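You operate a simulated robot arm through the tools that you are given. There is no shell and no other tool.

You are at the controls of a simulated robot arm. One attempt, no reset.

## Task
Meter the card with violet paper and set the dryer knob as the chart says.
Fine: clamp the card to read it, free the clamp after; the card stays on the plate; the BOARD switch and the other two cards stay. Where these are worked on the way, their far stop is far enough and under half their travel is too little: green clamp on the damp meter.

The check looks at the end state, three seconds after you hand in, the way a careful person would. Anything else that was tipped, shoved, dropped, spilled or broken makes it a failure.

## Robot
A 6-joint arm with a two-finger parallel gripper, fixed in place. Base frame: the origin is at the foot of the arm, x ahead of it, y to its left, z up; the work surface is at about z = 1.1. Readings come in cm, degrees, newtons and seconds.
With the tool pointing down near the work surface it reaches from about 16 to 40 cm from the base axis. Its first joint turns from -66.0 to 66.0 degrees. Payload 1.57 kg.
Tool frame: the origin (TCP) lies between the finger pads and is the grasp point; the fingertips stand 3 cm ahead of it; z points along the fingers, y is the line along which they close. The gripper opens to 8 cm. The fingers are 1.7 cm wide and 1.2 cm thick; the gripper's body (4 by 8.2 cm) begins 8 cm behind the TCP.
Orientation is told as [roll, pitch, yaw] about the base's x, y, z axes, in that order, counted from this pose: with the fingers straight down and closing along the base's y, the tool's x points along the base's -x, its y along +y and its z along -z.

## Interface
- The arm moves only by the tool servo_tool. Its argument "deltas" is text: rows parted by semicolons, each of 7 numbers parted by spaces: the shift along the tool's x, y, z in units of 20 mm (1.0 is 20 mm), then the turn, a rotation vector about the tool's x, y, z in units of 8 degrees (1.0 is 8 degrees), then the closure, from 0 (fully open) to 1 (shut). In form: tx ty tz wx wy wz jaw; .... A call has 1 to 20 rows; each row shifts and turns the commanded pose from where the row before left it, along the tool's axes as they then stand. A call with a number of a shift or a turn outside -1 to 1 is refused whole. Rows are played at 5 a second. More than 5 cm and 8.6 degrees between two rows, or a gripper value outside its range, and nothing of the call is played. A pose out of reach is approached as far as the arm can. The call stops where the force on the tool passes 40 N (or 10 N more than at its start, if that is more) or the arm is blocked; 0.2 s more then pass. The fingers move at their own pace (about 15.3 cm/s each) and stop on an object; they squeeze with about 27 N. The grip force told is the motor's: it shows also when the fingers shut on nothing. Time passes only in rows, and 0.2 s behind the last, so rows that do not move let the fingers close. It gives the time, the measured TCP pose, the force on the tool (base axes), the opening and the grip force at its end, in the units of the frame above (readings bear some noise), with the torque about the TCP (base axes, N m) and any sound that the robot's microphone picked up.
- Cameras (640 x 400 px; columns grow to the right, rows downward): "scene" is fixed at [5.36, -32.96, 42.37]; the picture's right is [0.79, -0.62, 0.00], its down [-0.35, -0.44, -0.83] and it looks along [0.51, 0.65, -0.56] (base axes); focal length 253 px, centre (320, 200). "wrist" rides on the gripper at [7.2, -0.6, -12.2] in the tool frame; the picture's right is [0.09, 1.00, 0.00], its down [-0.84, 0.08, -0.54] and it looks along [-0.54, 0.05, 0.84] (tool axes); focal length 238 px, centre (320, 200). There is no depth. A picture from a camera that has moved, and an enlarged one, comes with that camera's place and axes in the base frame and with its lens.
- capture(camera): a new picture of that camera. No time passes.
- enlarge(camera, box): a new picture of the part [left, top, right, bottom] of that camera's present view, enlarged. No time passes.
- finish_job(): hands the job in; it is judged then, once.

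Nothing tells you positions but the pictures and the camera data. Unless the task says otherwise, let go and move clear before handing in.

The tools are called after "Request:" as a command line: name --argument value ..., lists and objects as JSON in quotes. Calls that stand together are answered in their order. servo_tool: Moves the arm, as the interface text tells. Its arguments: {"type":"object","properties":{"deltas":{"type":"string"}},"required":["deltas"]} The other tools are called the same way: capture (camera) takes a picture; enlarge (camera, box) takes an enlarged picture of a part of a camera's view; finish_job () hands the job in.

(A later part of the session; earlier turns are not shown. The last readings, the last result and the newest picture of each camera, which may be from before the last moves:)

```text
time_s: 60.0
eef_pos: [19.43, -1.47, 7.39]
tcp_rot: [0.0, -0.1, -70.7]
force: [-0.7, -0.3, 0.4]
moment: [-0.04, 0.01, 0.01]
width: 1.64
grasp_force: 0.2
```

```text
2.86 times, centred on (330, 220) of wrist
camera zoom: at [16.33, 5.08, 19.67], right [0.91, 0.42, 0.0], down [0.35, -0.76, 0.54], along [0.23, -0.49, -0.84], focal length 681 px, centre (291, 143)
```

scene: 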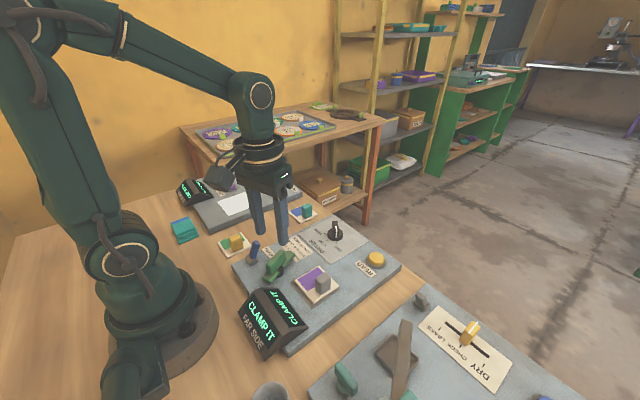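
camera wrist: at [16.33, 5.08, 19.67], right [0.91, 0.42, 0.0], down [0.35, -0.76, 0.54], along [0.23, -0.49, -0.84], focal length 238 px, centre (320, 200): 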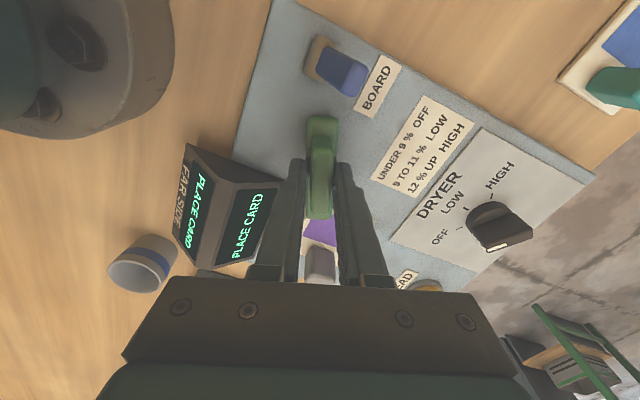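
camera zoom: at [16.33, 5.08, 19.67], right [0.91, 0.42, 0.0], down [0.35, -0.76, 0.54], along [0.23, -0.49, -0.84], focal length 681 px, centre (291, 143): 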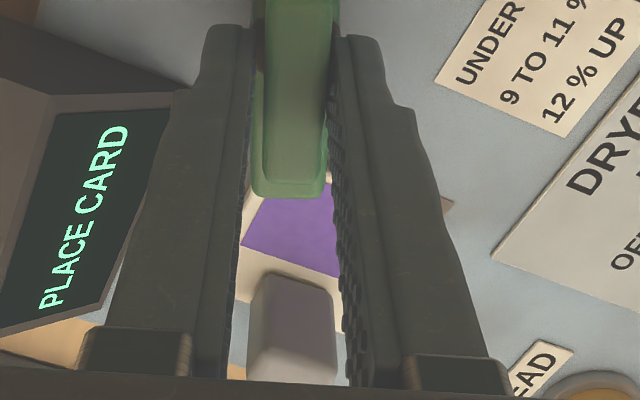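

The card has not moved at all with the clamp shut, so the text may simply be the meter's idle text. I'll let go of the clamp at its far stop and press READ to see.

Request:
servo_tool --deltas "0 0 0 0 0 0 0.65;0 0 0 0 0 0 0.5;0 0 0 0 0 0 0.5;0 0 -0.5 0 0 0 0.5;0 0 -0.9 0 0 0 0.5;0 0 -0.9 0 0 0 0.5;0 0 -0.9 0 0 0 0.5;0 0 -0.6 0 0 0 0.5;0 0 0 0 0 0 0.5"

Request:
capture --camera "wrist"

Request:
enlarge --camera "scene" --box '[230, 220, 390, 340]'

```text
time_s: 62.0
eef_pos: [19.37, -1.61, 15.11]
tcp_rot: [0.0, -0.1, -70.7]
force: [0.6, 0.2, 0.3]
moment: [0.0, 0.01, 0.0]
width: 3.98
grasp_force: 0.2
```

```text
taken
camera wrist: at [16.26, 5.03, 27.34], right [0.91, 0.42, 0.0], down [0.35, -0.76, 0.54], along [0.23, -0.49, -0.84], focal length 238 px, centre (320, 200)
```

wrist: 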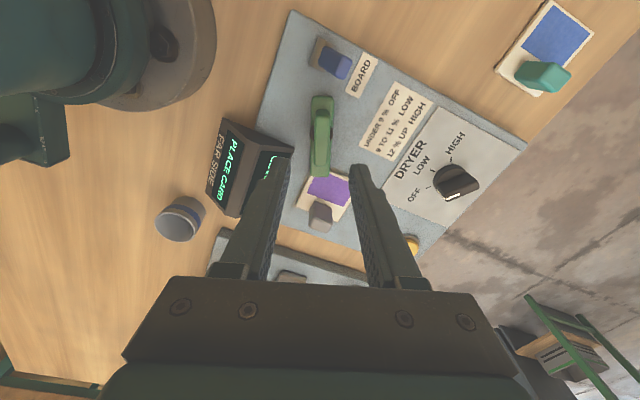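

```text
3.33 times, centred on (310, 280) of scene
camera zoom: at [5.36, -32.96, 42.37], right [0.79, -0.62, 0.0], down [-0.35, -0.44, -0.83], along [0.51, 0.65, -0.56], focal length 844 px, centre (353, -67)
```

zoom: 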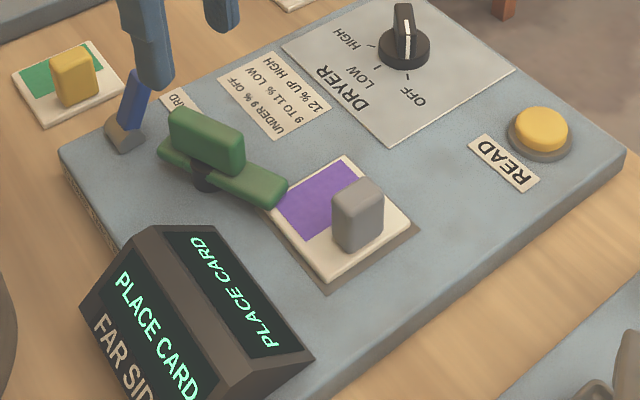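

The clamp stays shut by itself. Now I'll square the tool, close the fingers and go above the READ button, near (36.5, -11.6).

Request:
servo_tool --deltas "0 0 0 0 0 -0.884 0.6;0 0 0 0 0 -0.884 0.7;0 0 0 0 0 -0.884 0.8;0 0 0 0 0 -0.884 0.9;0 0 0 0 0 -0.884 1;0 0 0 0 0 -0.884 1;0 0 0 0 0 -0.884 1;0 0 0 0 0 -0.884 1;0 0 0 0 0 -0.884 1;0 0 0 0 0 -0.884 1;0 0 0 0 0 0 1"

Request:
servo_tool --deltas "-0.75 -0.455 0 0 0 0 1;-0.75 -0.455 0 0 0 0 1;-0.75 -0.455 0 0 0 0 1;-0.75 -0.455 0 0 0 0 1;-0.75 -0.455 0 0 0 0 1;-0.75 -0.455 0 0 0 0 1;-0.75 -0.455 0 0 0 0 1;-0.75 -0.455 0 0 0 0 1;-0.75 -0.455 0 0 0 0 1;-0.75 -0.455 0 0 0 0 1;-0.75 -0.455 0 0 0 0 1;0 0 0 0 0 0 1"

Request:
capture --camera "wrist"

Request:
capture --camera "scene"

```text
time_s: 64.4
eef_pos: [19.52, -1.4, 15.1]
tcp_rot: [0.1, 0.0, 0.2]
force: [-0.1, 0.2, 0.8]
moment: [0.01, 0.02, 0.01]
width: 0.01
grasp_force: 21.2
```

```text
time_s: 67.0
eef_pos: [35.92, -11.55, 15.02]
tcp_rot: [0.1, 0.1, 0.1]
force: [-0.6, 1.2, 0.9]
moment: [0.0, 0.03, 0.0]
width: 0.0
grasp_force: 21.2
```

```text
taken
camera wrist: at [28.64, -12.13, 27.24], right [-0.09, 1.0, 0.0], down [0.84, 0.08, 0.54], along [0.54, 0.05, -0.84], focal length 238 px, centre (320, 200)
```

wrist: 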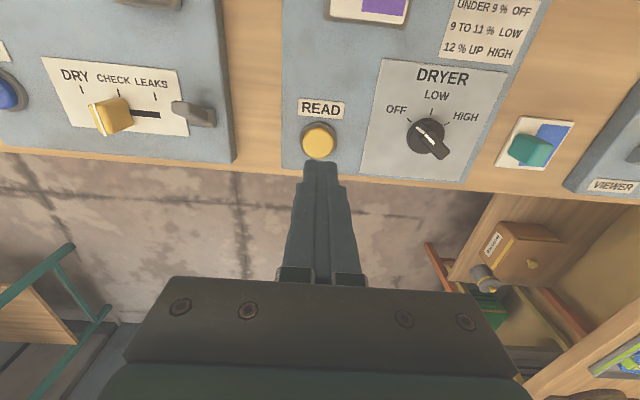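

```text
taken
```

scene: 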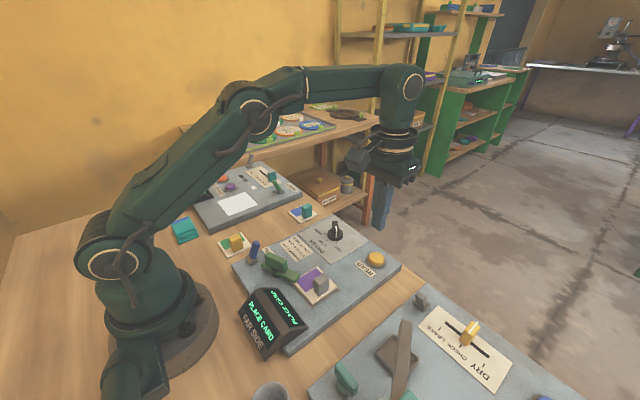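

The button centre is near (36.4, -11.55). I'll descend over it and then press slowly.

Request:
servo_tool --deltas "-0.24 0 0.8 0 0 0 1;0 0 0.9 0 0 0 1;0 0 0.9 0 0 0 1;0 0 0.7 0 0 0 1;0 0 0.4 0 0 0 1;0 0 0 0 0 0 1"

Request:
enlarge --camera "scene" --box '[320, 200, 440, 290]'

Request:
capture --camera "wrist"

```text
time_s: 68.4
eef_pos: [36.5, -11.56, 7.53]
tcp_rot: [0.1, 0.0, 0.0]
force: [-0.1, -0.8, 0.0]
moment: [0.02, -0.01, 0.01]
width: 0.02
grasp_force: 21.1
```

```text
4.44 times, centred on (380, 245) of scene
camera zoom: at [5.36, -32.96, 42.37], right [0.79, -0.62, 0.0], down [-0.35, -0.44, -0.83], along [0.51, 0.65, -0.56], focal length 1125 px, centre (53, 0)
```

zoom: 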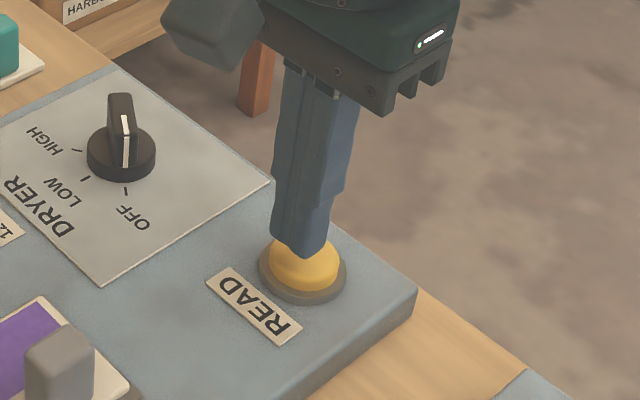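

```text
taken
camera wrist: at [29.21, -12.12, 19.8], right [-0.09, 1.0, 0.0], down [0.84, 0.08, 0.54], along [0.54, 0.05, -0.84], focal length 238 px, centre (320, 200)
```

wrist: 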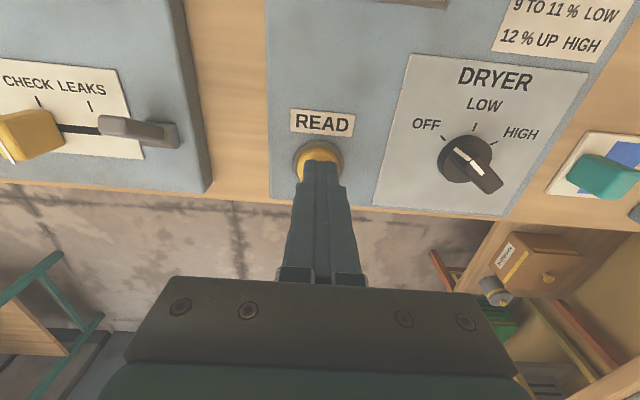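

The fingertips are just above the button. Pressing slowly now.

Request:
servo_tool --deltas "0 0 0.15 0 0 0 1;0 0 0.1 0 0 0 1;0 0 0.1 0 0 0 1"

Request:
enlarge --camera "scene" --box '[230, 220, 430, 350]'

```text
time_s: 69.2
eef_pos: [36.44, -11.49, 6.91]
tcp_rot: [0.1, 0.0, 0.1]
force: [-0.5, 0.6, 0.3]
moment: [0.01, 0.0, -0.01]
width: 0.0
grasp_force: 21.7
```

```text
3.08 times, centred on (330, 285) of scene
camera zoom: at [5.36, -32.96, 42.37], right [0.79, -0.62, 0.0], down [-0.35, -0.44, -0.83], along [0.51, 0.65, -0.56], focal length 779 px, centre (289, -62)
```

zoom: 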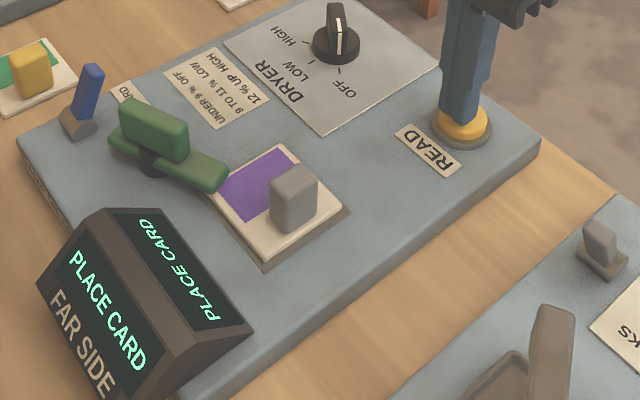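

Request:
servo_tool --deltas "0 0 0.1 0 0 0 1;0 0 0.1 0 0 0 1"

Request:
enlarge --camera "scene" --box '[230, 220, 430, 350]'

```text
time_s: 69.8
eef_pos: [36.34, -11.45, 6.5]
tcp_rot: [0.1, 0.0, 0.1]
force: [0.4, 0.4, 1.5]
moment: [0.03, -0.03, 0.01]
width: 0.0
grasp_force: 21.2
```

```text
3.08 times, centred on (330, 285) of scene
camera zoom: at [5.36, -32.96, 42.37], right [0.79, -0.62, 0.0], down [-0.35, -0.44, -0.83], along [0.51, 0.65, -0.56], focal length 779 px, centre (289, -62)
```

zoom: 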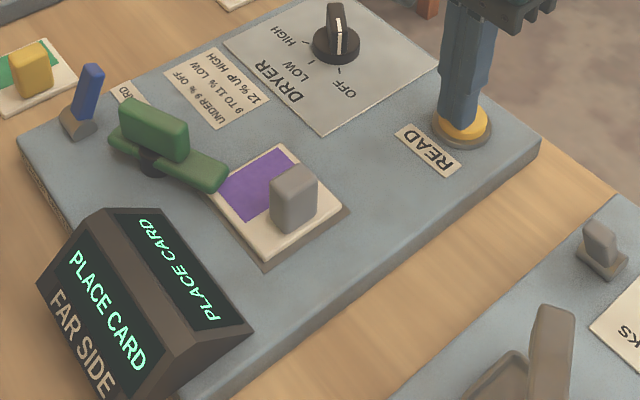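

Request:
servo_tool --deltas "0 0 0.08 0 0 0 1;0 0 0.08 0 0 0 1;0 0 0 0 0 0 1"

Request:
enlarge --camera "scene" --box '[230, 220, 430, 350]'

```text
time_s: 70.6
eef_pos: [36.21, -11.55, 6.18]
tcp_rot: [-0.1, 0.0, 0.0]
force: [-0.8, 0.4, 2.6]
moment: [0.02, -0.01, 0.0]
width: 0.0
grasp_force: 21.2
heard: click
```

```text
3.08 times, centred on (330, 285) of scene
camera zoom: at [5.35, -32.96, 42.37], right [0.79, -0.62, 0.0], down [-0.35, -0.44, -0.83], along [0.51, 0.65, -0.56], focal length 779 px, centre (289, -62)
```

zoom: 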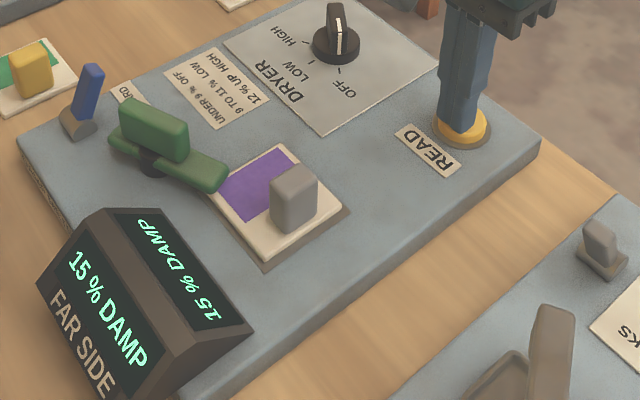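

A click, and the display now shows a reading. I'll zoom in to be sure of the figure.

Request:
enlarge --camera "scene" --box '[235, 280, 315, 360]'

```text
5.00 times, centred on (275, 320) of scene
camera zoom: at [5.35, -32.96, 42.37], right [0.79, -0.62, 0.0], down [-0.35, -0.44, -0.83], along [0.51, 0.65, -0.56], focal length 1266 px, centre (545, -400)
```

zoom: 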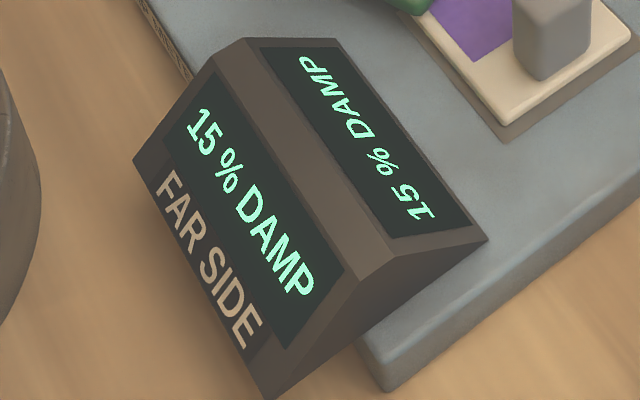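

The reading is 15 % DAMP, so the chart calls for HIGH. I'll back off the button, rise, and move above the dryer knob.

Request:
servo_tool --deltas "0 0 -0.3 0 0 0 1;0 0 -0.8 0 0 0 1;0 0 -0.9 0 0 0 1;0 0 -0.9 0 0 0 1;0 0 -0.9 0 0 0 0.8;0 0 -0.8 0 0 0 0.6;0.09 0.78 0 0 0 0 0.5;0.09 0.78 0 0 0 0 0.5;0.09 0.78 0 0 0 0 0.5;0.09 0.78 0 0 0 0 0.5;0.09 0.78 0 0 0 0 0.5;0.09 0.78 0 0 0 0 0.5;0.09 0.78 0 0 0 0 0.5;0 0 0 0 0 0 0.5"

Request:
capture --camera "wrist"

Request:
capture --camera "scene"

```text
time_s: 73.6
eef_pos: [35.01, -0.52, 15.27]
tcp_rot: [0.1, 0.0, 0.2]
force: [0.6, -0.8, 1.2]
moment: [-0.02, -0.04, -0.04]
width: 4.01
grasp_force: 0.1
```

```text
taken
camera wrist: at [27.79, -1.14, 27.54], right [-0.09, 1.0, 0.0], down [0.84, 0.08, 0.54], along [0.54, 0.05, -0.84], focal length 238 px, centre (320, 200)
```

wrist: 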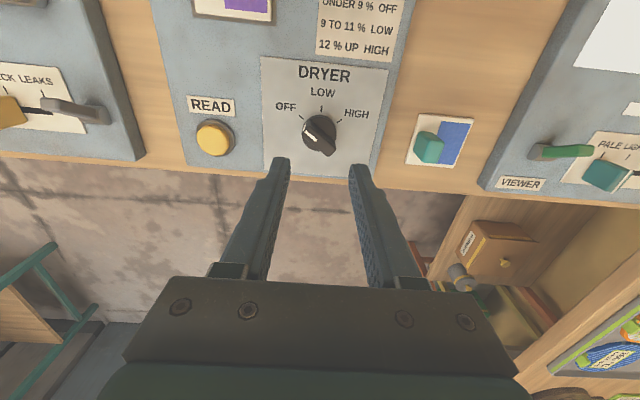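

```text
taken
```

scene: 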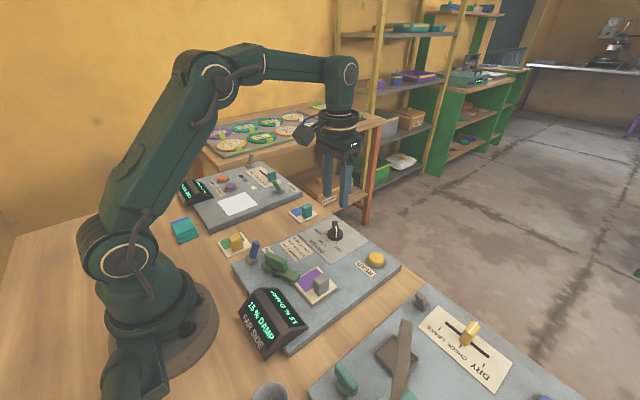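

Request:
enlarge --camera "wrist" --box '[260, 80, 388, 160]'

Request:
enlarge --camera "scene" --box '[310, 205, 374, 245]'

```text
5.00 times, centred on (324, 120) of wrist
camera zoom: at [27.79, -1.14, 27.54], right [-0.09, 1.0, 0.0], down [0.84, 0.08, 0.54], along [0.54, 0.05, -0.84], focal length 1192 px, centre (300, 600)
```

zoom: 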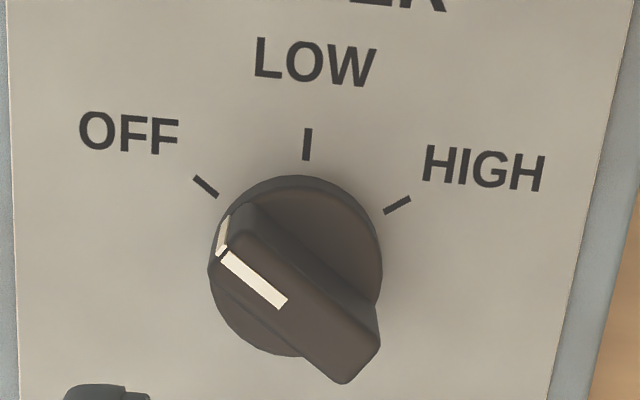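

```text
10.00 times, centred on (342, 225) of scene
camera zoom: at [5.36, -32.96, 42.37], right [0.79, -0.62, 0.0], down [-0.35, -0.44, -0.83], along [0.51, 0.65, -0.56], focal length 2532 px, centre (100, -50)
```

zoom: 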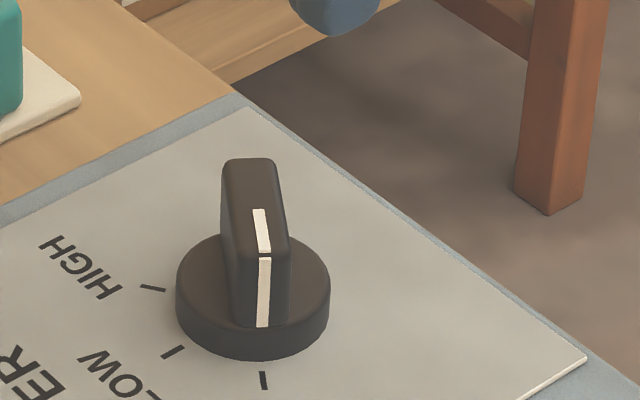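

The knob axis is near (35.35, -0.53); the pointer is at OFF and HIGH is 120° clockwise. I'll turn the tool to +58° to line up with the blade.

Request:
servo_tool --deltas "-0.17 0 0 0 0 0 0.5;0 0 0 0 0 -0.8 0.5;0 0 0 0 0 -0.8 0.5;0 0 0 0 0 -0.8 0.5;0 0 0 0 0 -0.8 0.5;0 0 0 0 0 -0.8 0.5;0 0 0 0 0 -0.8 0.5;0 0 0 0 0 -0.8 0.5;0 0 0 0 0 -0.8 0.5;0 0 0 0 0 -0.85 0.5;0 0 0 0 0 0 0.5"

Request:
capture --camera "wrist"

Request:
enlarge --camera "wrist" --box '[260, 80, 388, 160]'

```text
time_s: 76.0
eef_pos: [35.45, -0.55, 15.44]
tcp_rot: [0.0, 0.0, 58.3]
force: [0.3, -0.7, 0.4]
moment: [0.01, 0.01, 0.01]
width: 3.97
grasp_force: 0.1
```

```text
taken
camera wrist: at [32.17, -6.99, 27.63], right [-0.9, 0.45, 0.0], down [0.37, 0.75, 0.54], along [0.24, 0.49, -0.84], focal length 238 px, centre (320, 200)
```

wrist: 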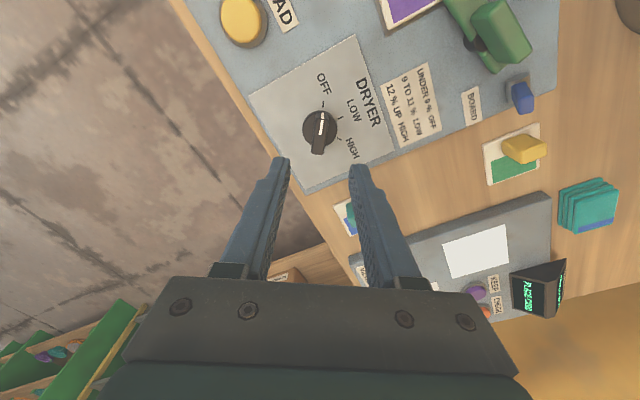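

```text
5.00 times, centred on (324, 120) of wrist
camera zoom: at [32.17, -6.99, 27.63], right [-0.9, 0.45, 0.0], down [0.37, 0.75, 0.54], along [0.24, 0.49, -0.84], focal length 1192 px, centre (300, 600)
```

zoom: 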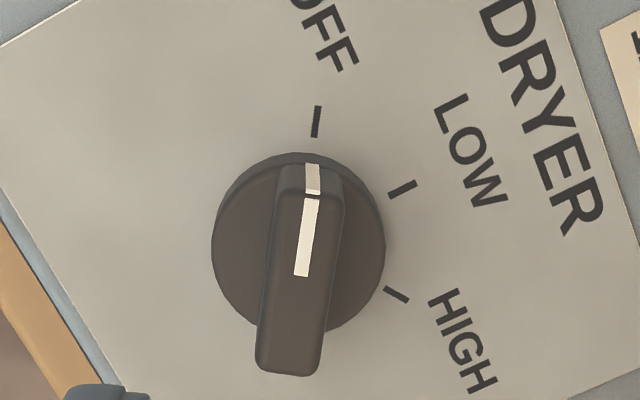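

The blade is about 2° off the tool; I'll trim that and descend around it to just above the knob's disc.

Request:
servo_tool --deltas "0.05 0.03 0.8 0 0 0.25 0.6;0 0 0.9 0 0 0 0.65;0 0 0.9 0 0 0 0.65;0 0 0.8 0 0 0 0.65;0 0 0.5 0 0 0 0.65;0 0 0.3 0 0 0 0.65;0 0 0 0 0 0 0.65"

Request:
capture --camera "wrist"

Request:
enlarge --camera "scene" --box '[300, 190, 380, 250]'

```text
time_s: 77.6
eef_pos: [35.32, -0.55, 7.06]
tcp_rot: [0.0, 0.0, 56.2]
force: [0.0, 0.2, 0.4]
moment: [0.02, 0.0, -0.01]
width: 2.82
grasp_force: 0.0
```

```text
taken
camera wrist: at [31.8, -6.87, 19.37], right [-0.88, 0.48, 0.0], down [0.4, 0.74, 0.54], along [0.26, 0.48, -0.84], focal length 238 px, centre (320, 200)
```

wrist: 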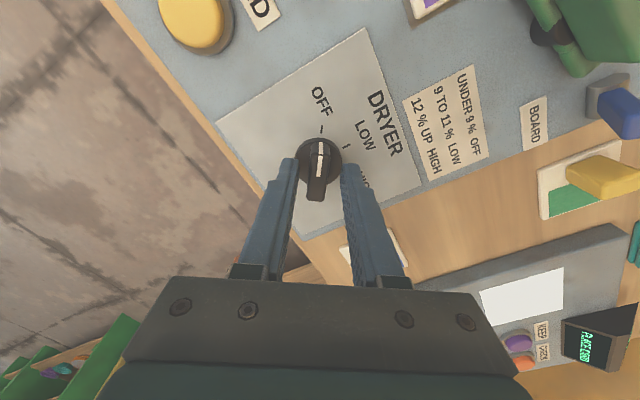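

```text
6.67 times, centred on (340, 220) of scene
camera zoom: at [5.36, -32.96, 42.37], right [0.79, -0.62, 0.0], down [-0.35, -0.44, -0.83], along [0.51, 0.65, -0.56], focal length 1688 px, centre (187, 67)
```

zoom: 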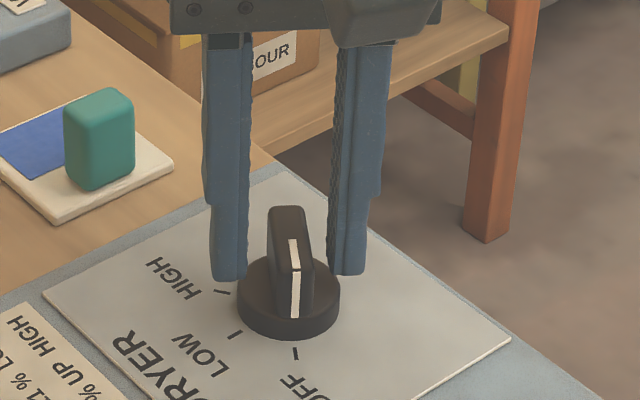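

Aligned. I'll lower slightly, close to a loose fit on the blade, and begin turning clockwise.

Request:
servo_tool --deltas "0 0 0.2 0 0 0 0.65;0 0 0 0 0 0 0.75;0 0 0 0 0 0 0.83;0 0 0 0 0 0 0.84;0 0 0 0 0 0 0.84"

Request:
enlarge --camera "wrist" --box '[260, 100, 388, 230]'

```text
time_s: 78.8
eef_pos: [35.29, -0.57, 6.72]
tcp_rot: [0.1, -0.1, 56.1]
force: [1.6, -2.5, -1.5]
moment: [-0.03, -0.05, -0.07]
width: 1.59
grasp_force: 2.0
```

```text
3.08 times, centred on (324, 165) of wrist
camera zoom: at [31.77, -6.9, 18.94], right [-0.88, 0.48, 0.0], down [0.4, 0.74, 0.54], along [0.26, 0.48, -0.84], focal length 733 px, centre (308, 308)
```

zoom: 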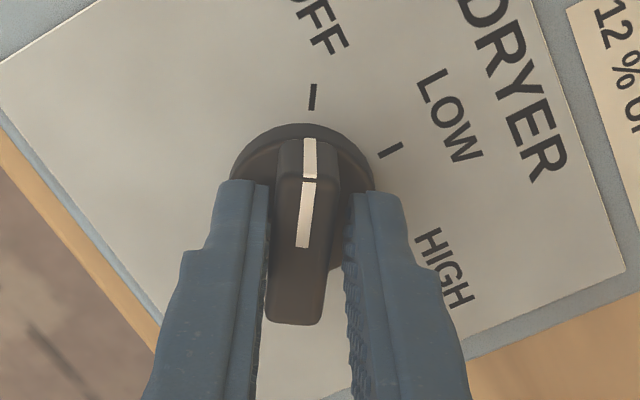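

Request:
servo_tool --deltas "0 -0.08 0 0 0 0 0.84;0 0 0 0 0 0 0.85;0 0 0 0 0 0 0.85"

Request:
enlarge --camera "wrist" --box '[260, 100, 388, 230]'

```text
time_s: 79.6
eef_pos: [35.3, -0.62, 6.67]
tcp_rot: [0.0, -0.1, 56.2]
force: [0.0, 0.9, 0.7]
moment: [0.08, -0.09, -0.09]
width: 1.34
grasp_force: 8.0
```

```text
3.08 times, centred on (324, 165) of wrist
camera zoom: at [31.92, -6.96, 18.9], right [-0.88, 0.48, 0.0], down [0.4, 0.74, 0.54], along [0.26, 0.48, -0.84], focal length 733 px, centre (308, 308)
```

zoom: 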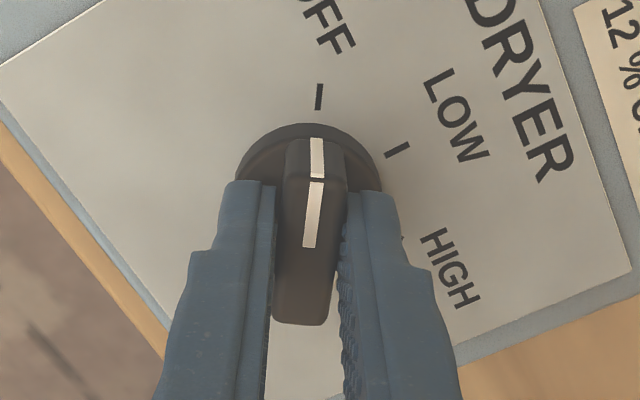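

Now both fingers touch the blade (1.34 cm). Turning clockwise with a light hold.

Request:
servo_tool --deltas "0 0 0 0 0 0.5 0.83;0 0 0 0 0 0.6 0.83;0 0 0 0 0 0.6 0.83;0 0 0 0 0 0.6 0.83;0 0 0 0 0 0 0.83"

Request:
enlarge --camera "wrist" --box '[260, 100, 388, 230]'

```text
time_s: 80.8
eef_pos: [35.39, -0.65, 6.7]
tcp_rot: [0.2, 0.0, 37.6]
force: [-2.2, 2.9, -1.9]
moment: [0.01, 0.07, 0.03]
width: 1.65
grasp_force: 1.5
```

```text
3.08 times, centred on (324, 165) of wrist
camera zoom: at [30.08, -5.59, 18.88], right [-0.68, 0.73, 0.0], down [0.62, 0.57, 0.54], along [0.4, 0.37, -0.84], focal length 733 px, centre (308, 308)
```

zoom: 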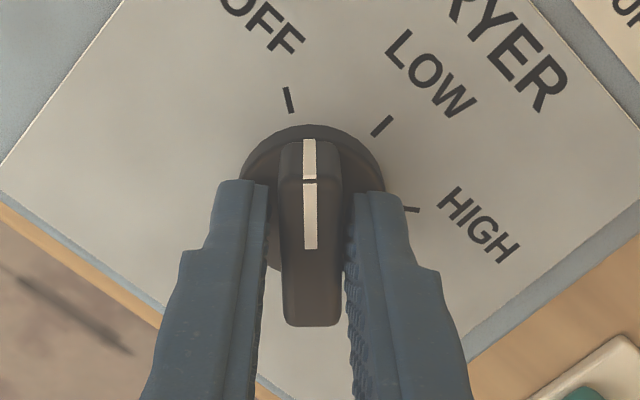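

The knob follows with a small lag. Continuing.

Request:
servo_tool --deltas "0 0 0 0 0 0.6 0.83;0 0 0 0 0 0.6 0.83;0 0 0 0 0 0.6 0.83;0 0 0 0 0 0.6 0.83;0 0 0 0 0 0.6 0.83;0 0 0 0 0 0.6 0.83;0 0 0 0 0 0 0.83"

Request:
enlarge --camera "wrist" --box '[260, 100, 388, 230]'

```text
time_s: 82.4
eef_pos: [35.54, -0.74, 6.57]
tcp_rot: [0.2, 0.1, 8.8]
force: [-0.4, 3.1, 0.7]
moment: [0.03, 0.03, -0.04]
width: 1.6
grasp_force: 1.7
```

```text
3.08 times, centred on (324, 165) of wrist
camera zoom: at [28.43, -2.43, 18.81], right [-0.24, 0.97, 0.0], down [0.81, 0.2, 0.54], along [0.53, 0.13, -0.84], focal length 733 px, centre (308, 308)
```

zoom: 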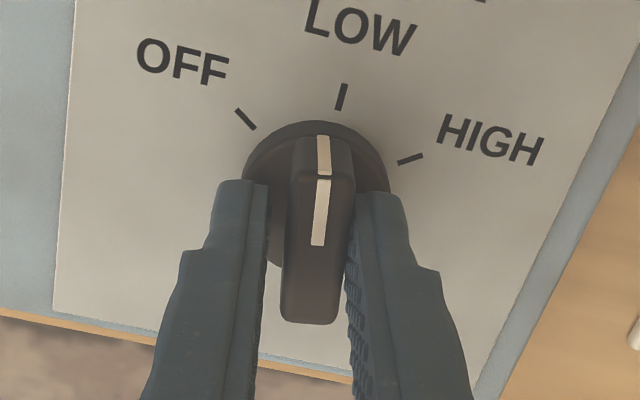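

Request:
servo_tool --deltas "0 0.06 0 0 0 0.6 0.83;0 0 0 0 0 0.6 0.83;0 0 0 0 0 0.6 0.83;0 0 0 0 0 0.6 0.83;0 0 0 0 0 0.6 0.83;0 0 0 0 0 0.6 0.83;0 0 0 0 0 0 0.83"

Request:
enlarge --camera "wrist" --box '[260, 100, 388, 230]'

```text
time_s: 84.0
eef_pos: [35.41, -0.52, 6.54]
tcp_rot: [0.1, 0.0, -20.1]
force: [1.8, 2.4, -0.9]
moment: [0.01, -0.02, 0.0]
width: 1.55
grasp_force: 1.2
```

```text
3.08 times, centred on (324, 165) of wrist
camera zoom: at [28.4, 1.28, 18.78], right [0.25, 0.97, 0.0], down [0.81, -0.21, 0.54], along [0.52, -0.14, -0.84], focal length 733 px, centre (308, 308)
```

zoom: 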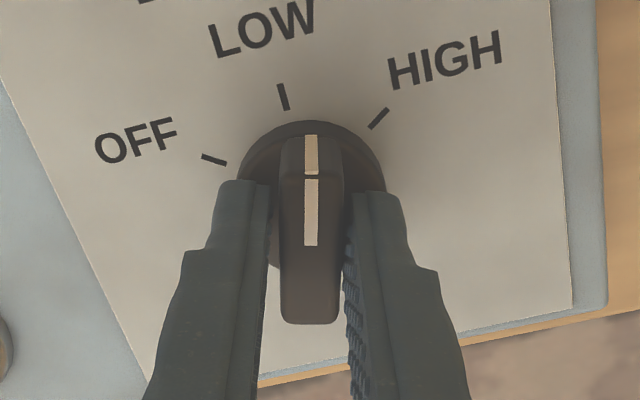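

Request:
servo_tool --deltas "0 0.02 0 0 0 0.6 0.83;0 0 0 0 0 0.6 0.83;0 0 0 0 0 0.6 0.83;0 0 0 0 0 0.6 0.83;0 0 0 0 0 0.6 0.83;0 0 0 0 0 0.6 0.83;0 0 0 0 0 0 0.83"

Request:
enlarge --camera "wrist" --box '[260, 100, 388, 230]'

```text
time_s: 85.6
eef_pos: [35.64, -0.43, 6.62]
tcp_rot: [0.1, 0.0, -48.8]
force: [0.7, 1.4, 0.0]
moment: [-0.04, -0.01, 0.02]
width: 1.43
grasp_force: 0.9
```

```text
3.08 times, centred on (324, 165) of wrist
camera zoom: at [30.19, 4.46, 18.85], right [0.69, 0.73, 0.0], down [0.61, -0.58, 0.54], along [0.39, -0.37, -0.84], focal length 733 px, centre (308, 308)
```

zoom: 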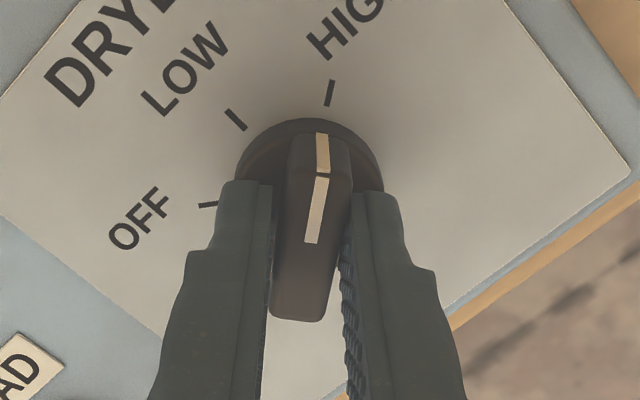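

Nearly at HIGH. I'll turn a few degrees more and check against the mark.

Request:
servo_tool --deltas "0 0 0 0 0 0.5 0.83;0 0 0 0 0 0 0.83"

Request:
enlarge --camera "wrist" --box '[260, 100, 388, 230]'

```text
time_s: 86.2
eef_pos: [35.47, -0.53, 6.67]
tcp_rot: [0.0, 0.0, -52.7]
force: [-0.5, 0.4, 0.3]
moment: [0.03, 0.0, -0.02]
width: 1.4
grasp_force: 0.4
```

```text
3.08 times, centred on (324, 165) of wrist
camera zoom: at [30.55, 4.76, 18.84], right [0.74, 0.68, 0.0], down [0.57, -0.62, 0.54], along [0.37, -0.4, -0.84], focal length 733 px, centre (308, 308)
```

zoom: 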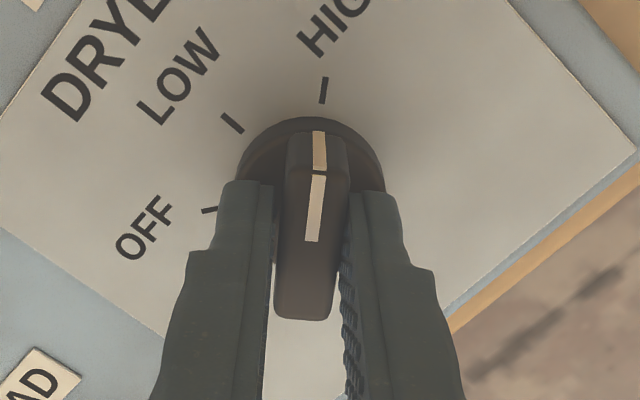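

Request:
servo_tool --deltas "0 0 0 0 0 0.5 0.83;0 0 0 0 0 0 0.83"

Request:
enlarge --camera "wrist" --box '[260, 100, 388, 230]'

```text
time_s: 86.8
eef_pos: [35.49, -0.63, 6.54]
tcp_rot: [0.0, 0.0, -56.8]
force: [0.1, -0.1, -0.7]
moment: [0.0, -0.01, -0.01]
width: 1.37
grasp_force: 0.5
```

```text
3.08 times, centred on (324, 165) of wrist
camera zoom: at [30.93, 5.14, 18.8], right [0.78, 0.62, 0.0], down [0.52, -0.66, 0.54], along [0.34, -0.42, -0.84], focal length 733 px, centre (308, 308)
```

zoom: 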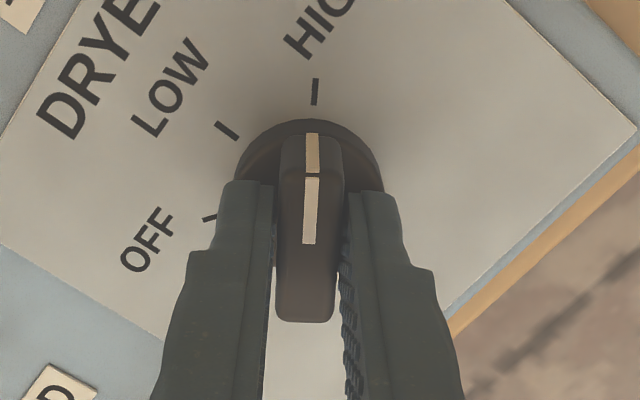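

By measurement the blade (126°) lines up with the HIGH mark (about 125°). I'll release it, rise and check from clear.

Request:
servo_tool --deltas "0 0 0 0 0 0 0.75;0 0 0 0 0 0 0.65;0 0 0 0 0 0 0.6;0 0 -0.4 0 0 0 0.6;0 0 -0.9 0 0 0 0.6;0 0 -0.9 0 0 0 0.6;0 0 -0.9 0 0 0 0.6;0 0 -0.9 0 0 0 0.6;0 0 0 0 0 0 0.6"

Request:
enlarge --camera "wrist" --box '[260, 80, 388, 160]'

Request:
enlarge --camera "scene" --box '[310, 205, 374, 255]'

```text
time_s: 88.8
eef_pos: [35.42, -0.56, 14.63]
tcp_rot: [0.0, 0.0, -56.7]
force: [0.5, 0.1, 0.9]
moment: [0.0, 0.01, -0.02]
width: 3.17
grasp_force: 0.0
```

```text
5.00 times, centred on (324, 120) of wrist
camera zoom: at [30.86, 5.1, 26.83], right [0.78, 0.62, 0.0], down [0.52, -0.66, 0.54], along [0.34, -0.42, -0.84], focal length 1192 px, centre (300, 600)
```

zoom: 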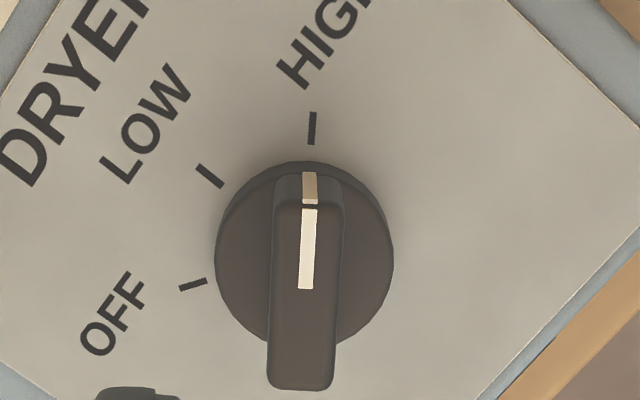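

```text
8.00 times, centred on (342, 230) of scene
camera zoom: at [5.36, -32.96, 42.37], right [0.79, -0.62, 0.0], down [-0.35, -0.44, -0.83], along [0.51, 0.65, -0.56], focal length 2025 px, centre (144, -40)
```

zoom: 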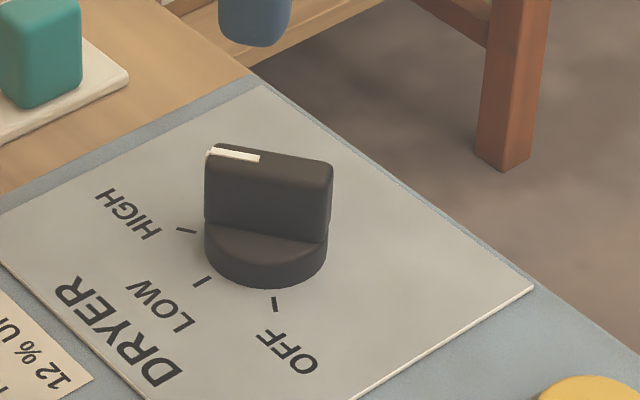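

The pointer is squarely on HIGH. Next I'll return to the clamp to free it, with the tool lined up to the bar at about -67°.

Request:
servo_tool --deltas "0.444 -0.772 0 0 0 0 0.5;0.444 -0.772 0 0 0 0 0.5;0.444 -0.772 0 0 0 0 0.5;0.444 -0.772 0 0 0 0 0.5;0.444 -0.772 0 0 0 0 0.5;0.444 -0.772 0 0 0 0 0.5;0.444 -0.772 0 0 0 0 0.5;0.444 -0.772 0 0 0 0 0.5;0.444 -0.772 0 0 0 0 0.5;0 0 0 0 0 0.7 0.5;0 0 0 0 0 0.6 0.5;0 0 0 0 0 0 0.5"

Request:
capture --camera "wrist"

Request:
enlarge --camera "wrist" --box '[240, 70, 400, 190]'

```text
time_s: 91.4
eef_pos: [19.5, -1.6, 14.58]
tcp_rot: [0.1, -0.1, -67.2]
force: [-0.3, 0.3, -0.1]
moment: [0.02, 0.0, 0.0]
width: 4.01
grasp_force: 0.1
```

```text
taken
camera wrist: at [16.03, 4.88, 26.82], right [0.88, 0.47, 0.0], down [0.4, -0.74, 0.54], along [0.26, -0.48, -0.84], focal length 238 px, centre (320, 200)
```

wrist: 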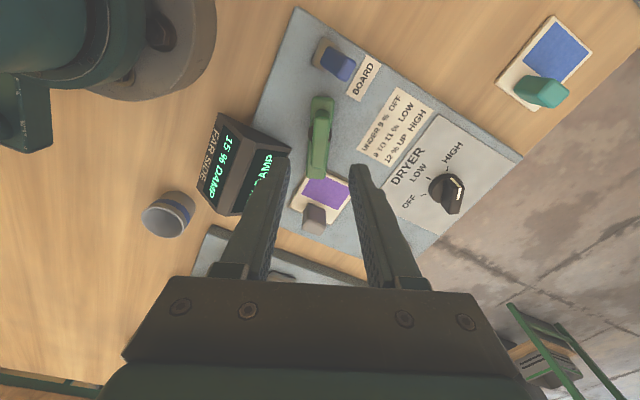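

```text
3.33 times, centred on (320, 130) of wrist
camera zoom: at [16.03, 4.88, 26.82], right [0.88, 0.47, 0.0], down [0.4, -0.74, 0.54], along [0.26, -0.48, -0.84], focal length 794 px, centre (320, 433)
```

zoom: 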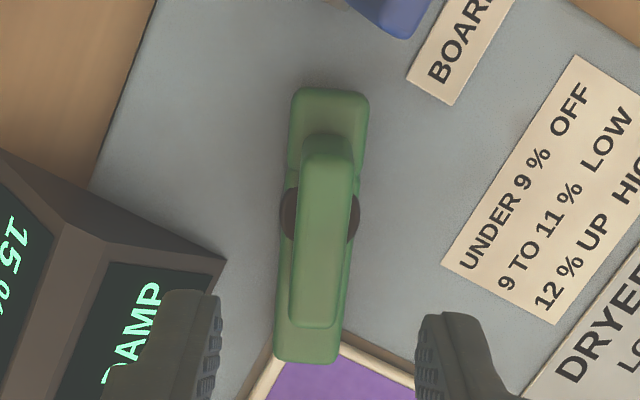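

Aligned with the bar. I'll descend around the block and turn it back counter-clockwise to its open stop.

Request:
servo_tool --deltas "0 0 0.8 0 0 0 0.5;0 0 0.9 0 0 0 0.5;0 0 0.9 0 0 0 0.5;0 0 0.7 0 0 0 0.5;0 0 0.3 0 0 0 0.5;0 0 0 0 0 0 0.6;0 0 0 0 0 0 0.7;0 0 0 0 0 0 0.8;0 0 0 0 0 0 0.8"

Request:
enlarge --camera "wrist" --box '[240, 70, 400, 230]'

```text
time_s: 93.4
eef_pos: [19.41, -1.49, 7.35]
tcp_rot: [0.0, 0.0, -67.2]
force: [-0.4, -0.3, -0.4]
moment: [0.01, 0.01, 0.02]
width: 1.62
grasp_force: 0.1
```

```text
2.50 times, centred on (320, 150) of wrist
camera zoom: at [15.96, 4.84, 19.66], right [0.88, 0.47, 0.0], down [0.4, -0.74, 0.54], along [0.26, -0.48, -0.84], focal length 596 px, centre (320, 325)
```

zoom: 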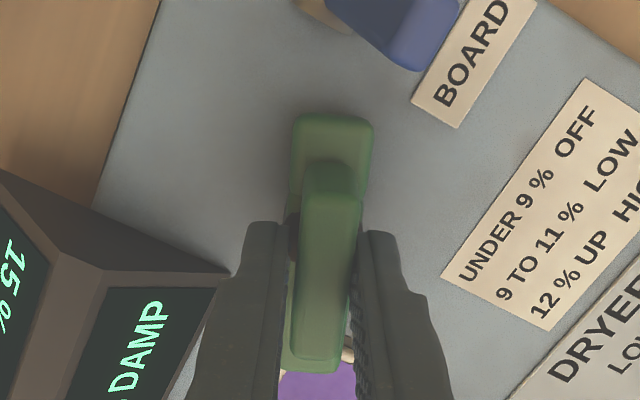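

Request:
servo_tool --deltas "0 0.02 0 0 0 -0.6 0.8;0 0 0 0 0 -0.7 0.8;0 0 0 0 0 -0.7 0.8;0 0 0 0 0 -0.7 0.8;0 0 0 0 0 -0.7 0.8;0 0 0 0 0 -0.7 0.8;0 0 0 0 0 0 0.8"

Request:
enlarge --camera "wrist" --box '[240, 70, 400, 230]'

Request:
enlarge --camera "scene" --box '[230, 220, 390, 340]'

```text
time_s: 95.0
eef_pos: [19.48, -1.37, 7.35]
tcp_rot: [0.0, 0.0, -34.2]
force: [-1.6, -3.1, -2.0]
moment: [-0.01, 0.06, -0.03]
width: 1.86
grasp_force: 1.2
```

```text
2.50 times, centred on (320, 150) of wrist
camera zoom: at [13.15, 2.1, 19.61], right [0.48, 0.88, 0.0], down [0.74, -0.41, 0.54], along [0.47, -0.26, -0.84], focal length 596 px, centre (320, 325)
```

zoom: 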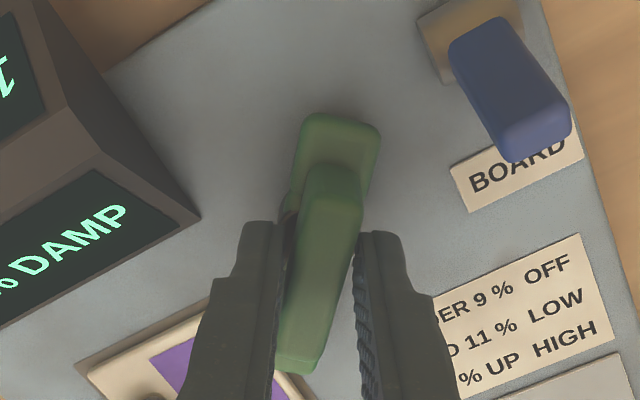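

```text
3.33 times, centred on (310, 280) of scene
camera zoom: at [5.36, -32.96, 42.37], right [0.79, -0.62, 0.0], down [-0.35, -0.44, -0.83], along [0.51, 0.65, -0.56], focal length 844 px, centre (353, -67)
```

zoom: 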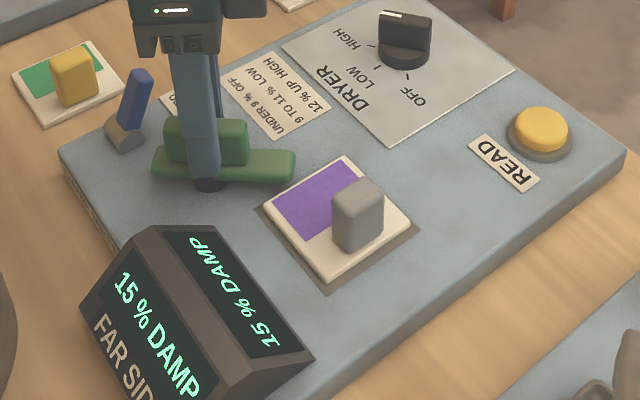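

The bar swings back freely and the card stays put. Continuing to the open stop.

Request:
servo_tool --deltas "0 -0.03 0 0 0 -0.7 0.8;0 0 0 0 0 -0.7 0.8;0 0 0 0 0 -0.7 0.8;0 0 0 0 0 -0.7 0.8;0 0 0 0 0 -0.7 0.8;0 0 0 0 0 -0.7 0.8;0 0 0 0 0 0 0.8"

Request:
enlarge --camera "wrist" --box '[240, 70, 400, 230]'

```text
time_s: 96.6
eef_pos: [19.5, -1.45, 7.43]
tcp_rot: [0.1, 0.1, -0.6]
force: [-0.3, -1.8, 0.5]
moment: [-0.07, -0.03, 0.0]
width: 1.75
grasp_force: 0.8
```

```text
2.50 times, centred on (320, 150) of wrist
camera zoom: at [12.2, -2.04, 19.66], right [-0.08, 1.0, 0.0], down [0.84, 0.07, 0.54], along [0.54, 0.05, -0.84], focal length 596 px, centre (320, 325)
```

zoom: 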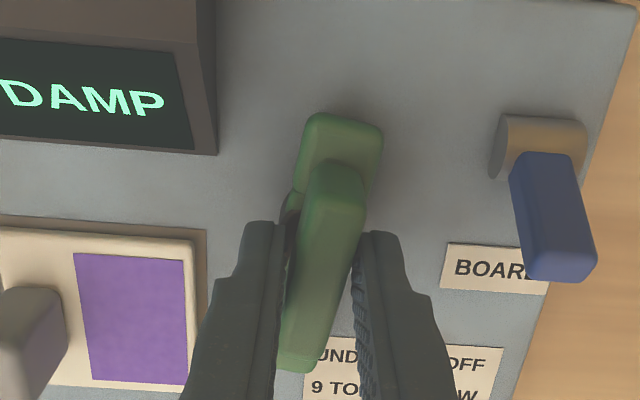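

Request:
servo_tool --deltas "0 -0.02 0 0 0 -0.7 0.8;0 0 0 0 0 -0.7 0.8;0 0 0 0 0 -0.7 0.8;0 0 0 0 0 -0.7 0.8;0 0 0 0 0 -0.6 0.8;0 0 0 0 0 0 0.8"

Request:
enlarge --camera "wrist" --box '[240, 70, 400, 230]'

Request:
enlarge --camera "scene" --box '[230, 220, 390, 340]'

```text
time_s: 98.0
eef_pos: [19.4, -1.52, 7.41]
tcp_rot: [-0.1, -0.1, 26.6]
force: [0.1, -0.9, -0.2]
moment: [-0.01, -0.04, -0.02]
width: 1.66
grasp_force: 0.2
```

```text
2.50 times, centred on (320, 150) of wrist
camera zoom: at [13.28, -5.3, 19.65], right [-0.53, 0.85, 0.0], down [0.71, 0.44, 0.54], along [0.46, 0.29, -0.84], focal length 596 px, centre (320, 325)
```

zoom: 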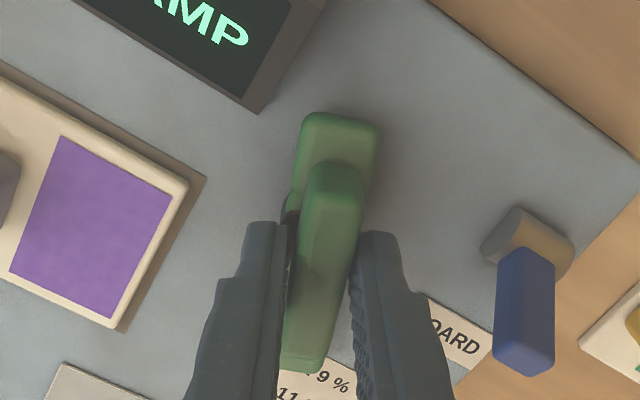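

```text
3.33 times, centred on (310, 280) of scene
camera zoom: at [5.36, -32.96, 42.37], right [0.79, -0.62, 0.0], down [-0.35, -0.44, -0.83], along [0.51, 0.65, -0.56], focal length 844 px, centre (353, -67)
```

zoom: 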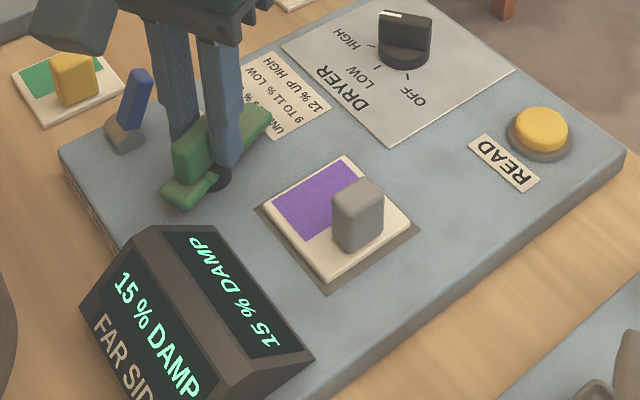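

The bar is nearly back to where it began. I'll turn a bit more to seat it at the open stop.

Request:
servo_tool --deltas "0 0 0 0 0 -0.6 0.8;0 0 0 0 0 -0.6 0.8;0 0 0 0 0 0 0.8"

Request:
enlarge --camera "wrist" --box '[240, 70, 400, 230]'

Request:
enlarge --camera "scene" --box '[230, 220, 390, 340]'

```text
time_s: 98.8
eef_pos: [19.43, -1.51, 7.48]
tcp_rot: [0.0, -0.1, 36.0]
force: [-0.5, 1.2, 6.5]
moment: [-0.13, 0.13, -0.55]
width: 1.84
grasp_force: 33.0
```

```text
2.50 times, centred on (320, 150) of wrist
camera zoom: at [14.02, -6.28, 19.61], right [-0.66, 0.75, 0.0], down [0.63, 0.55, 0.54], along [0.41, 0.36, -0.84], focal length 596 px, centre (320, 325)
```

zoom: 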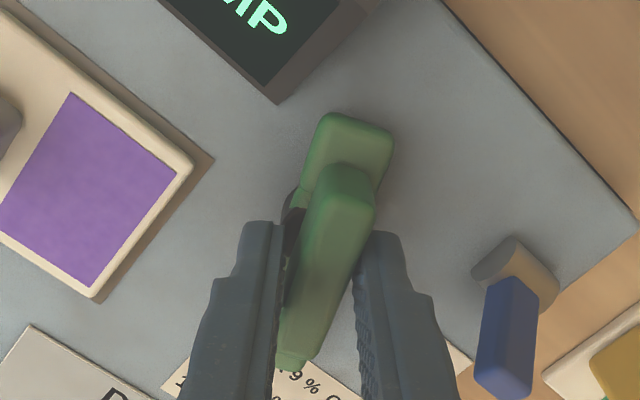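

```text
3.33 times, centred on (310, 280) of scene
camera zoom: at [5.35, -32.96, 42.37], right [0.79, -0.62, 0.0], down [-0.35, -0.44, -0.83], along [0.51, 0.65, -0.56], focal length 844 px, centre (353, -67)
```

zoom: 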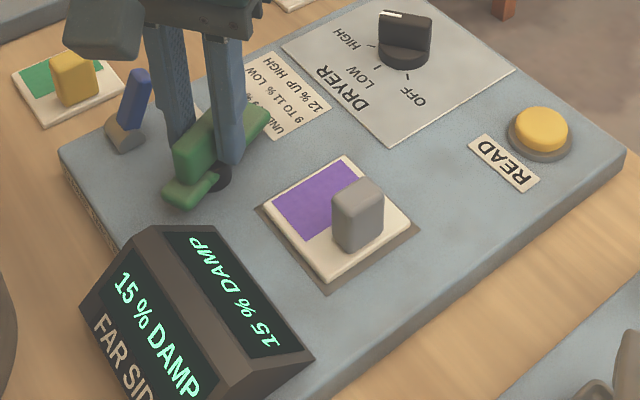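

The torque rise shows the bar is hard at its open stop. I'll ease off, open the fingers and rise clear.

Request:
servo_tool --deltas "0 0 0 0 0 0.6 0.8;0 0 0 0 0 0.5 0.75;0 0 0 0 0 0 0.6;0 0 0 0 0 0 0.5;0 0 0 0 0 0 0.5;0 0 -0.5 0 0 0 0.5;0 0 -0.9 0 0 0 0.5;0 0 -0.9 0 0 0 0.5;0 0 -0.9 0 0 0 0.5;0 0 -0.9 0 0 0 0.5;0 0 0 0 0 0 0.5"

Request:
capture --camera "wrist"

Request:
enlarge --camera "scene" --box '[220, 200, 400, 340]'

```text
time_s: 101.2
eef_pos: [19.42, -1.6, 15.59]
tcp_rot: [0.0, -0.1, 27.3]
force: [0.1, -0.1, -0.3]
moment: [-0.03, -0.01, -0.01]
width: 3.99
grasp_force: 0.1
```

```text
taken
camera wrist: at [13.29, -5.37, 27.8], right [-0.54, 0.84, 0.0], down [0.71, 0.45, 0.54], along [0.46, 0.29, -0.84], focal length 238 px, centre (320, 200)
```

wrist: 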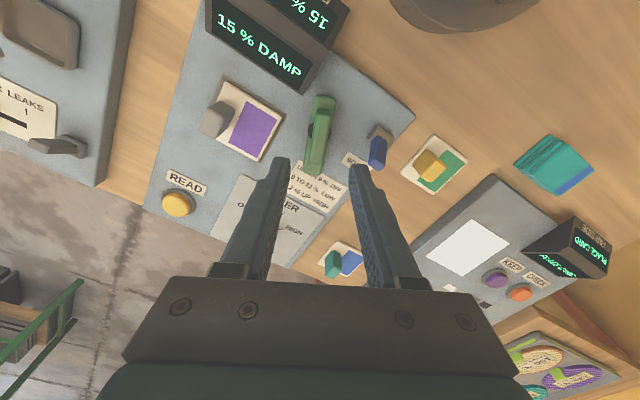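

```text
2.86 times, centred on (310, 270) of scene
camera zoom: at [5.36, -32.96, 42.37], right [0.79, -0.62, 0.0], down [-0.35, -0.44, -0.83], along [0.51, 0.65, -0.56], focal length 723 px, centre (349, 0)
```

zoom: 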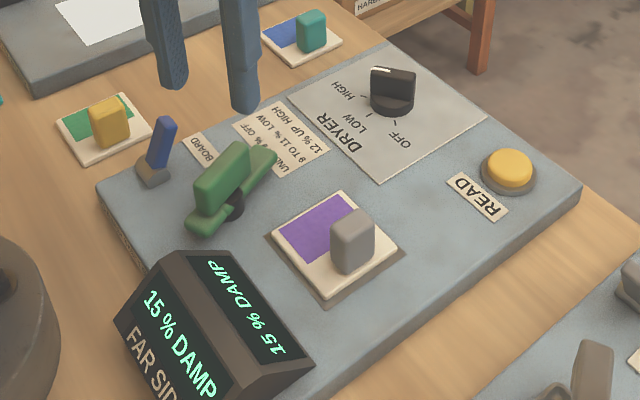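

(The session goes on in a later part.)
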